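You operate a simulated robot arm through the tools that you are given. There is no shell and no other tool. Be economical: measure what you need, move in short steps, check, and stop when the job is done.

Carry out the task below with a simulated robot arm. There is one attempt and no reset: what you move stays moved.

## Task
Put one of the white bottles from the open end of the blue table on the white order card there.

Only the result counts: the job must be done as asked and must still hold three seconds after the hand-in. Knocking over, shifting, dropping, spilling or breaking anything else fails it.

## Robot
A 7-joint arm with a two-finger parallel gripper, fixed in place. Base frame: the origin is at the foot of the arm, x ahead of it, y to its left, z up; the work surface is at about z = 800. Units: mm, rad, N and s.
With the tool pointing down near the work surface it reaches from about 300 to 700 mm from the base axis. Its first joint turns from -1.152 to 1.152 rad. Payload 1.57 kg.
Tool frame: the origin (TCP) lies between the finger pads and is the grasp point; the fingertips stand 30 mm ahead of it; z points along the fingers, y is the line along which they close. Largest opening 110 mm; finger width 24, thickness 12; the body of the gripper, 48 by 112 mm, starts 78 mm behind the TCP.
Orientation is that of the tool frame in the base frame, as [roll, pitch, yaw] about the fixed x, y, z axes, in that order (R = Rz(yaw) Ry(pitch) Rx(roll)). With the fingers straight down and closing along the base's y, the tool's x points along the base's -x, its y along +y and its z along -z.

## Interface
- The arm moves only by the tool move_arm. Its argument "commands" is one flat list of numbers, 4 for each row, row after row: the shift along the tool's x, y, z in units of 25 mm (1.0 is 25 mm), then the turn about the tool's z in units of 8 degrees (1.0 is 8 degrees). In form: [tx, ty, tz, yaw, tx, ty, tz, yaw, ...]. A call has 1 to 20 rows; each row shifts and turns the commanded pose from where the row before left it, along the tool's axes as they then stand. "jaw" is the finger opening in mm, from 0 to 110, set as the call begins (left out, the last holds). A call with a number of a shift or a turn outside -1 to 1 is refused whole. Rows are played at 5 a second. More than 50 mm and 0.15 rad between two rows, or a gripper value outside its range, and nothing of the call is played. A pose out of reach is approached as far as the arm can. The call stops where the force on the tool passes 40 N (or 10 N more than at its start, if that is more) or the arm is blocked; 0.2 s more then pass. Each finger travels about 108 mm/s and halts on what it meets, pressing with about 34 N; the grip force reading is that of the motor and also rises with nothing between the fingers. The clock runs only during rows and for 0.2 s after the last one: add rows that do not move to give the fingers time. The reply holds the time, the measured pose of the TCP, the force on the tool along the base axes, the opening and the grip force, in the units named above and with some noise, and new pictures: "show" is both (left out), scene, wrist or none.
- Cameras (640 x 400 px; columns grow to the right, rows downward): "scene" is fixed at [160.2, -382.9, 1411.9]; the picture's right is [0.83, -0.55, 0.00], its down [-0.27, -0.41, -0.87] and it looks along [0.48, 0.72, -0.50] (base axes); focal length 356 px, centre (320, 200). "wrist" rides on the gripper at [-36, 0, -80] in the tool frame; the picture's right is [0.00, -1.00, 0.00], its down [0.97, 0.00, -0.24] and it looks along [0.24, 0.00, 0.97] (tool axes); focal length 218 px, centre (320, 200).
- measure_at(camera, pixels): for up to 12 pixels [column, row] of the newest picture of that camera ("zoom" is the newest enlarged one), the place [x, y, z] in the base frame of the surface seen there, good to about 3 mm. It takes no simulated time.
- enlarge(camera, box): a new picture of the part [left, top, right, bottom] of that camera's present view, enlarged. It takes no simulated time.
- job_done(): hands the job in; it is judged then, once.

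Go step by step. Measure first, check grasps and placings, and put right what went wrong. The budget is 60 turns and 120 pictures, counting those below and the enlarged ones. Unless the task says otherwise, let go and move clear before handing in, and close with one line.

The tools are called after ">>>" by a JSON object that holds its "op" and its "data". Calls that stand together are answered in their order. move_arm: Moves the arm, as the interface text tells. Its arguments: {"type":"object","properties":{"commands":{"type":"array","items":{"type":"number"}},"jaw":{"type":"number"},"show":{"type":"string","enum":["both","scene","wrist","none"]}},"required":["commands"]} The other tools are called the same way: measure_at (camera, pixels) gives the place of the surface under pixels of a picture; enlarge (camera, box) takes an enlarged picture of a part of a camera's view; job_done () hands the job in.

At the start:

```text
time: 0.0
ee_pos: [306.3, 179.8, 1079.5]
orientation: [-3.142, 0.001, -3.141]
force: [0.2, -0.7, 0.3]
opening: 110.0
grasp_force: 0.0
```

scene: 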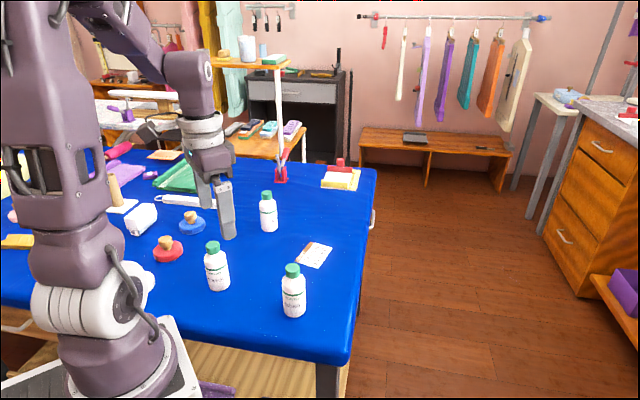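
wrist: 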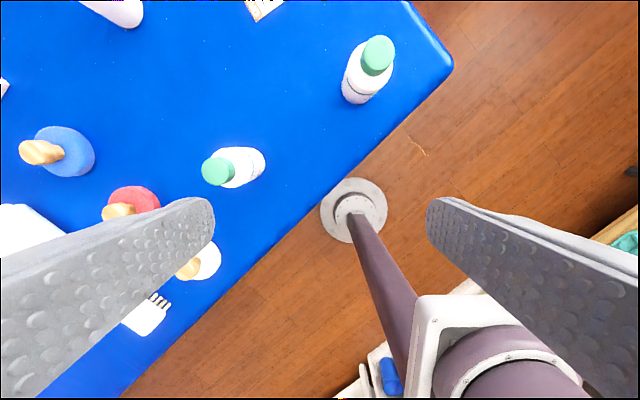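

The scene shows three white bottles with green caps, near (268,212), (217,266) and (293,291), and a card at (314,255). I'll measure these and enlarge the area.

>>> {"op": "enlarge", "data": {"camera": "scene", "box": [180, 170, 380, 330]}}

>>> {"op": "measure_at", "data": {"camera": "scene", "pixels": [[268, 193], [270, 230], [212, 246], [218, 288], [292, 268], [294, 315], [314, 241], [332, 247], [318, 268], [296, 262], [314, 255], [340, 300]]}}

```text
2.50 times, centred on (280, 250) of scene
```

zoom: 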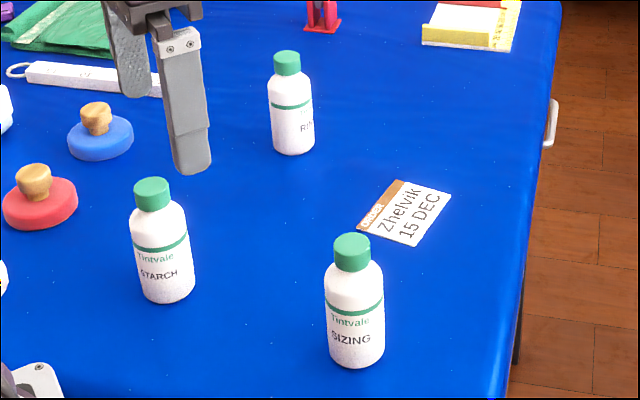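

```text
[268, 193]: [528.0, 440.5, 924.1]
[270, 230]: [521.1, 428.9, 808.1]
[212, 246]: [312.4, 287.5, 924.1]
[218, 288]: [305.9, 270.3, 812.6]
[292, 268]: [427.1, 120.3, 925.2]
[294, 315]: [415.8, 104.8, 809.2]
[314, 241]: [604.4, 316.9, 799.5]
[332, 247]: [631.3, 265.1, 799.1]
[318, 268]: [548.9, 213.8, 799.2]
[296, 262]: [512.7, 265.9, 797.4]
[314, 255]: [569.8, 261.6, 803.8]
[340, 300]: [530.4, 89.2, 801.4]
```

There are three bottles, STARCH, SIZING and a third whose label starts "RI". The task allows any of them, so I'll take SIZING, which is close and clear of other things. Next I'll measure its cap and body edges and the card's corners in the zoom.

>>> {"op": "measure_at", "data": {"camera": "zoom", "pixels": [[398, 182], [448, 196], [413, 244], [360, 228], [403, 213], [352, 239], [337, 237], [367, 237], [328, 300], [381, 300], [355, 300], [357, 362]]}}

```text
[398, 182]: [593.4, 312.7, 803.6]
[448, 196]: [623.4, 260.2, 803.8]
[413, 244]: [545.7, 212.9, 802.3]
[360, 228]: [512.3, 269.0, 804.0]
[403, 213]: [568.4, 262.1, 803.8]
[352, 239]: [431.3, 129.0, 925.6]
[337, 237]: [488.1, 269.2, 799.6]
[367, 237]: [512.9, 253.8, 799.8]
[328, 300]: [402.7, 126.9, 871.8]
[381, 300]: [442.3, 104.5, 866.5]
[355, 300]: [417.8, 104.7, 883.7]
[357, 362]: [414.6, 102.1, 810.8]
```

The card's centre is at about (568, 263). The SIZING bottle's axis is at about (430, 124), with its top at 925. I'll move above it at the current height and check with the wrist view.

>>> {"op": "move_arm", "data": {"commands": [-0.83, -0.373, 0, 0, -0.83, -0.373, 0, 0, -0.83, -0.373, 0, 0, -0.83, -0.373, 0, 0, -0.83, -0.373, 0, 0, -0.81, -0.373, 0, 0, 0, 0, 0, 0, 0, 0, 0, 0], "jaw": 110}}

```text
time: 1.8
ee_pos: [431.4, 124.0, 1081.5]
orientation: [-3.14, 0.001, 3.141]
force: [0.4, 0.6, -1.1]
opening: 110.1
grasp_force: 0.0
```

scene: 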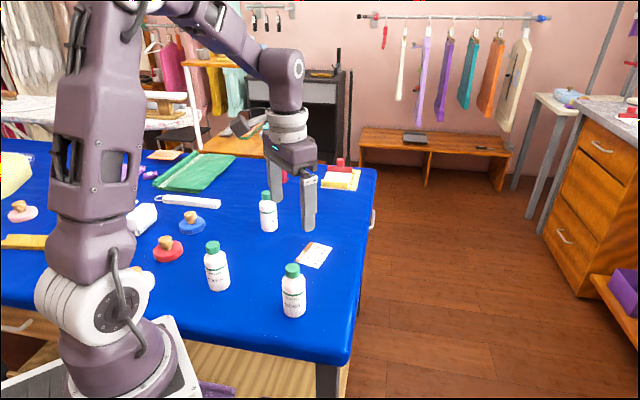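
wrist: 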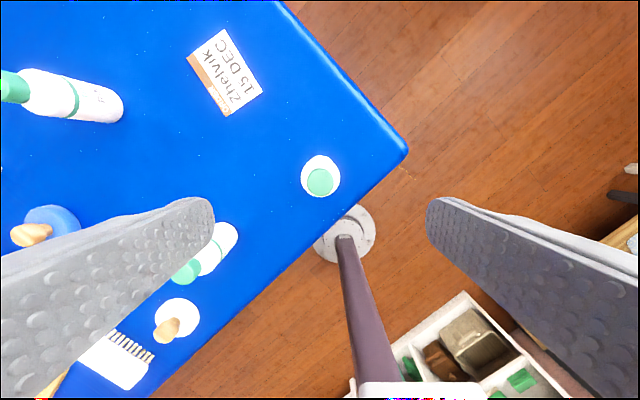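

The cap is at wrist (320,182), in the centre column. I'll check its position there.

>>> {"op": "measure_at", "data": {"camera": "wrist", "pixels": [[320, 182], [320, 168], [320, 196], [307, 182], [333, 182], [225, 73]]}}

```text
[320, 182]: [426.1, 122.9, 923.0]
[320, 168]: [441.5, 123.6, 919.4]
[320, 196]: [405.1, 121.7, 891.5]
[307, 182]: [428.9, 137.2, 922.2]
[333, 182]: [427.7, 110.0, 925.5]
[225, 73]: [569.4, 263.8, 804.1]
```

The cap's centre is at (427, 123). I'll shift 3 mm and go straight down to z ≈ 863 with the jaw open.

>>> {"op": "move_arm", "data": {"commands": [0.14, 0, 0.8, 0, 0, 0, 0.8, 0, 0, 0, 0.8, 0, 0, 0, 0.8, 0, 0, 0, 0.8, 0, 0, 0, 0.8, 0, 0, 0, 0.8, 0, 0, 0, 0.8, 0, 0, 0, 0.8, 0, 0, 0, 0.8, 0, 0, 0, 0.7, 0, 0, 0, 0, 0, 0, 0, 0, 0]}}

```text
time: 4.6
ee_pos: [427.4, 123.9, 862.0]
orientation: [-3.141, 0.0, 3.14]
force: [-0.8, -0.2, -0.1]
opening: 110.4
grasp_force: 0.1
```

scene: 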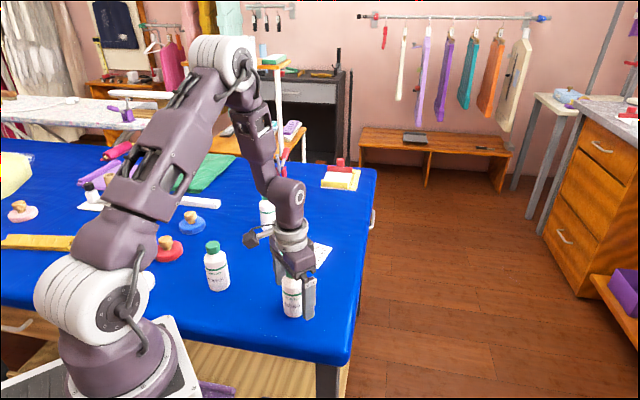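
wrist: 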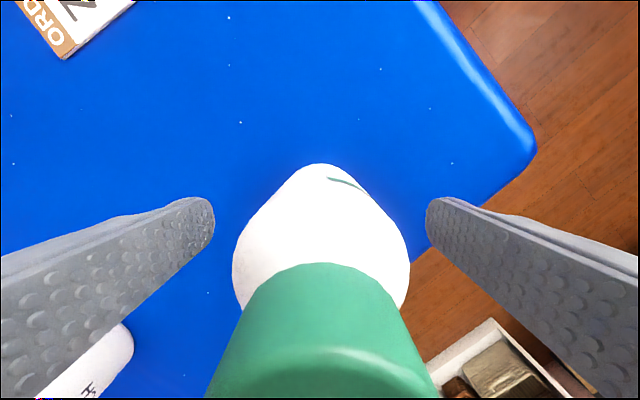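

The bottle is centred between the fingers. I'll close them.

>>> {"op": "move_arm", "data": {"commands": [0, 0, 0, 0, 0, 0, 0, 0, 0, 0, 0, 0, 0, 0, 0, 0, 0, 0, 0, 0, 0, 0, 0, 0], "jaw": 20, "show": "wrist"}}

```text
time: 6.0
ee_pos: [426.5, 124.1, 860.6]
orientation: [3.141, 0.0, 3.14]
force: [-0.4, -0.3, -0.3]
opening: 48.9
grasp_force: 34.1
```

wrist: 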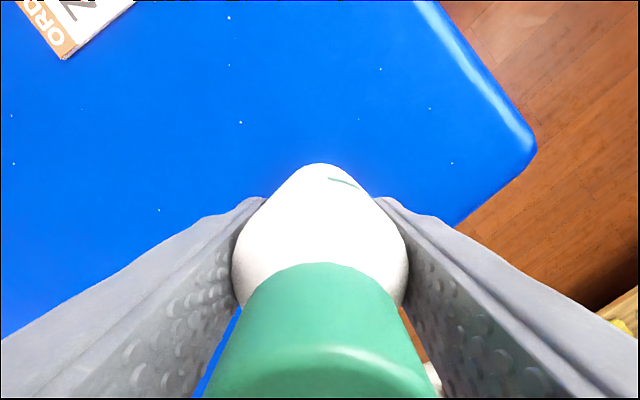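

The fingers are on the bottle at an opening of 49 mm. I'll lift it slowly by about 60 mm and check the hold.

>>> {"op": "move_arm", "data": {"commands": [0, 0, -0.3, 0, 0, 0, -0.4, 0, 0, 0, -0.5, 0, 0, 0, -0.6, 0, 0, 0, -0.6, 0, 0, 0, 0, 0, 0, 0, 0, 0]}}

```text
time: 7.6
ee_pos: [424.7, 123.4, 921.6]
orientation: [-3.141, -0.001, -3.141]
force: [-0.3, -1.3, -2.2]
opening: 49.0
grasp_force: 34.3
```

scene: 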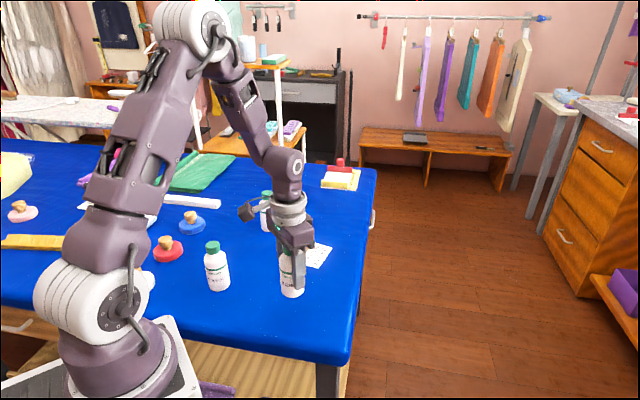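
wrist: 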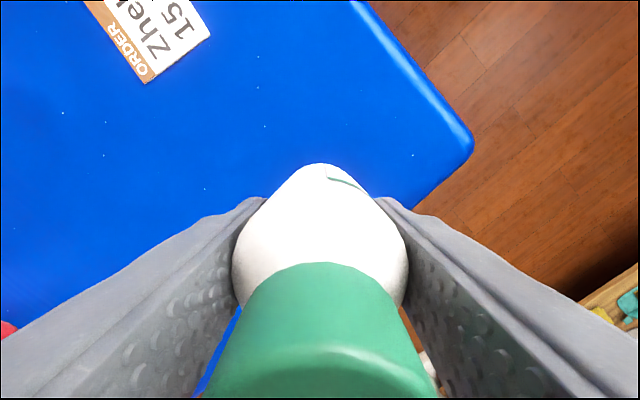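

The bottle is held firmly, with its bottom at about z 861. I'll carry it level over the card's centre, by (+143, +140).

>>> {"op": "move_arm", "data": {"commands": [-0.574, 0.56, 0, 0, -0.574, 0.56, 0, 0, -0.574, 0.56, 0, 0, -0.574, 0.56, 0, 0, -0.574, 0.56, 0, 0, -0.574, 0.56, 0, 0, -0.574, 0.56, 0, 0, -0.574, 0.56, 0, 0, -0.574, 0.56, 0, 0, -0.574, 0.56, 0, 0, 0, 0, 0, 0, 0, 0, 0, 0]}}

```text
time: 10.2
ee_pos: [572.1, 265.1, 920.5]
orientation: [-3.141, 0.0, -3.141]
force: [-0.1, -0.2, -2.6]
opening: 48.9
grasp_force: 33.7
```

scene: 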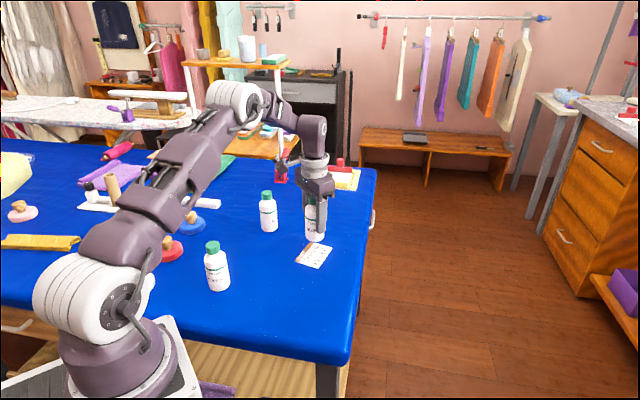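
wrist: 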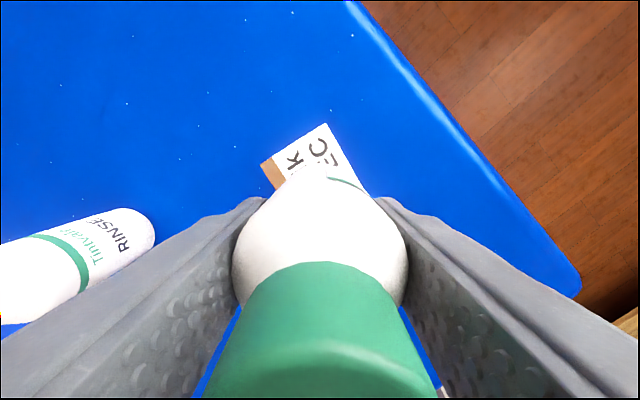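

The bottle is over the card. I'll correct by 3 mm and lower it 52 mm.

>>> {"op": "move_arm", "data": {"commands": [0.1, -0.04, 0.5, 0, 0, 0, 0.5, 0, 0, 0, 0.5, 0, 0, 0, 0.38, 0, 0, 0, 0.2, 0, 0, 0, 0, 0, 0, 0, 0, 0]}}

```text
time: 11.8
ee_pos: [567.8, 262.5, 868.8]
orientation: [3.141, 0.0, -3.14]
force: [-0.4, 0.1, -2.9]
opening: 48.7
grasp_force: 34.0
```

scene: 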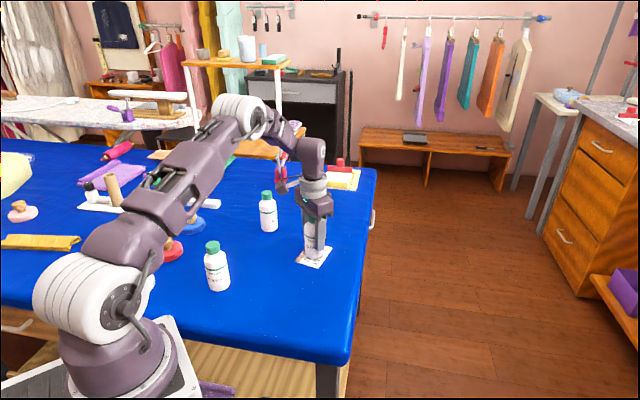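
wrist: 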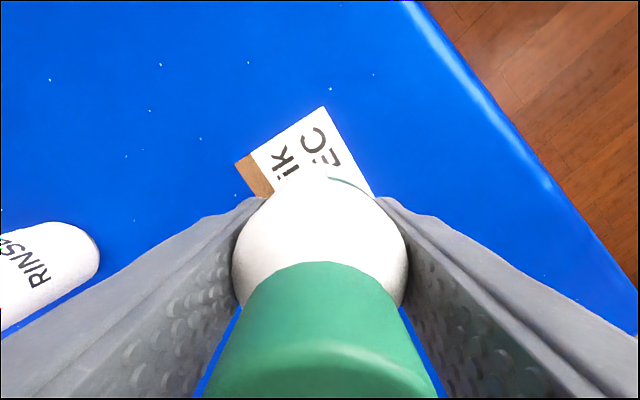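

The bottle is a few mm above the card and centred on it. I'll lower it in 1 mm steps and watch the force.

>>> {"op": "move_arm", "data": {"commands": [0, 0, 0.06, 0, 0, 0, 0.06, 0, 0, 0, 0.04, 0, 0, 0, 0.04, 0, 0, 0, 0, 0], "show": "none"}}

>>> {"op": "enlarge", "data": {"camera": "scene", "box": [270, 215, 360, 275]}}

```text
time: 13.0
ee_pos: [567.8, 263.5, 864.6]
orientation: [-3.141, 0.001, 3.14]
force: [-0.2, 0.5, -2.8]
opening: 48.8
grasp_force: 33.9
```

```text
6.67 times, centred on (315, 245) of scene
```

zoom: 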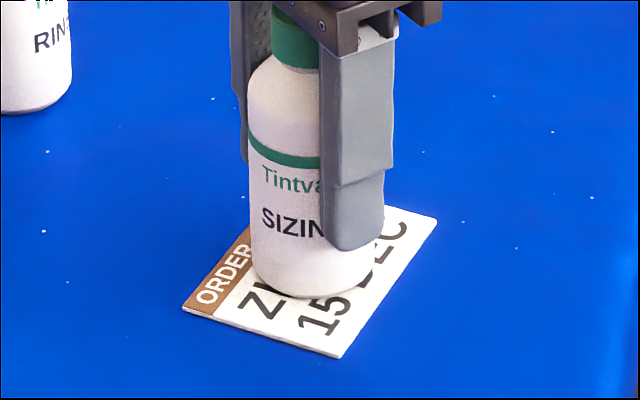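

It isn't in contact yet, as the force is unchanged at -2.8. I'll keep lowering gently.

>>> {"op": "move_arm", "data": {"commands": [0, 0, 0.04, 0, 0, 0, 0.04, 0, 0, 0, 0, 0], "show": "none"}}

```text
time: 13.8
ee_pos: [567.4, 264.3, 863.8]
orientation: [3.14, 0.001, 3.142]
force: [-1.3, -0.1, 12.1]
opening: 48.6
grasp_force: 34.3
```

It made contact, with +12 N on the tool. I'll ease up half a millimetre to shed most of that load, then open the fingers.

>>> {"op": "move_arm", "data": {"commands": [0, 0, -0.03, 0, 0, 0, 0, 0], "show": "none"}}

```text
time: 14.4
ee_pos: [567.6, 263.4, 864.2]
orientation: [-3.141, -0.001, -3.141]
force: [1.5, 2.8, 5.2]
opening: 48.7
grasp_force: 34.0
```

The bottle is resting lightly on the card at 5 N. I'll open the fingers.

>>> {"op": "move_arm", "data": {"commands": [0, 0, 0, 0, 0, 0, 0, 0, 0, 0, 0, 0, 0, 0, 0, 0], "jaw": 100}}

```text
time: 15.4
ee_pos: [566.7, 262.1, 863.9]
orientation: [3.141, -0.001, 3.142]
force: [-0.3, 0.2, 0.3]
opening: 100.1
grasp_force: 0.1
```

scene: 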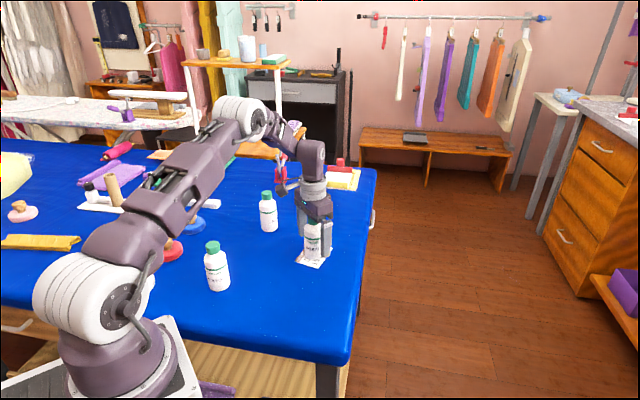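
wrist: 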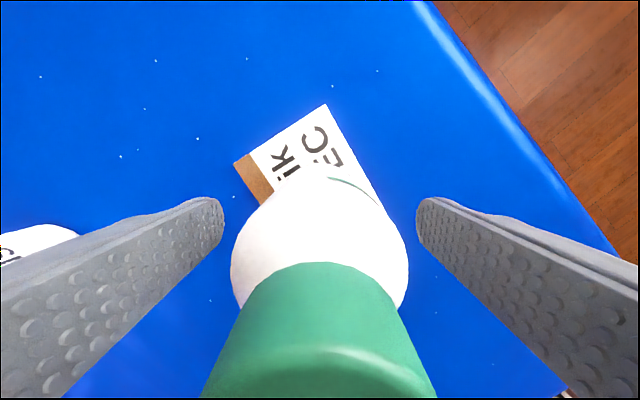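

The bottle stands free between the open fingers. I'll raise the arm straight up by about 170 mm.

>>> {"op": "move_arm", "data": {"commands": [0, 0, -0.4, 0, 0, 0, -0.6, 0, 0, 0, -0.8, 0, 0, 0, -0.8, 0, 0, 0, -0.8, 0, 0, 0, -0.8, 0, 0, 0, -0.8, 0, 0, 0, -0.8, 0, 0, 0, -0.8, 0, 0, 0, 0, 0]}}

>>> {"op": "enlarge", "data": {"camera": "scene", "box": [240, 180, 360, 280]}}

```text
time: 17.6
ee_pos: [567.5, 264.5, 1029.8]
orientation: [-3.141, -0.001, 3.141]
force: [0.1, 0.3, -0.3]
opening: 100.0
grasp_force: 0.1
```

scene: 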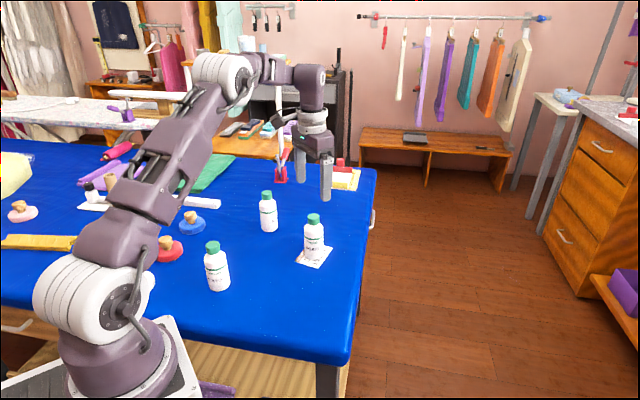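
wrist: 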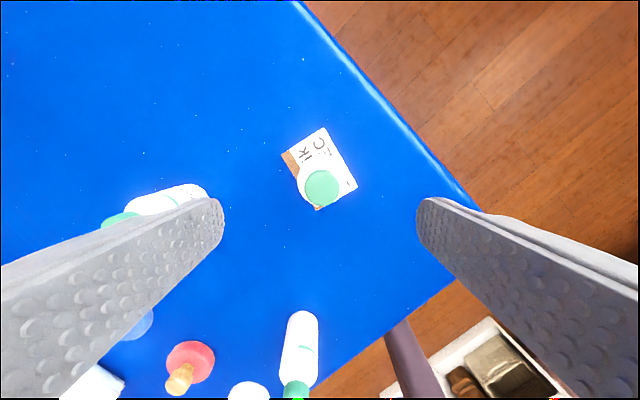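

```text
4.00 times, centred on (300, 230) of scene
```

zoom: 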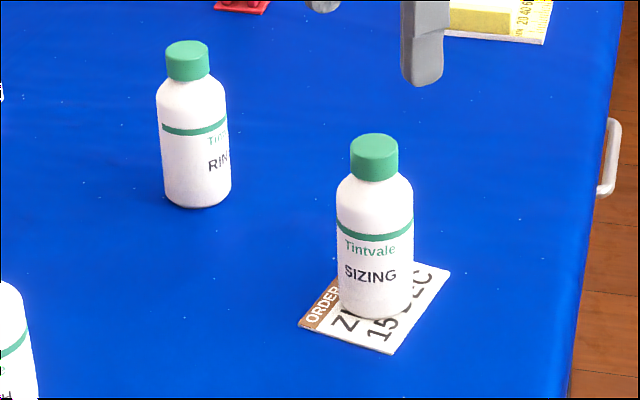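

The SIZING bottle stands upright on the card, the other bottles have not moved, and the arm is clear, so I'm handing in.

>>> {"op": "job_done", "data": {}}

```text
The job is handed in.
```

The white SIZING bottle is standing upright on the order card, nothing else was disturbed, and the job is handed in.
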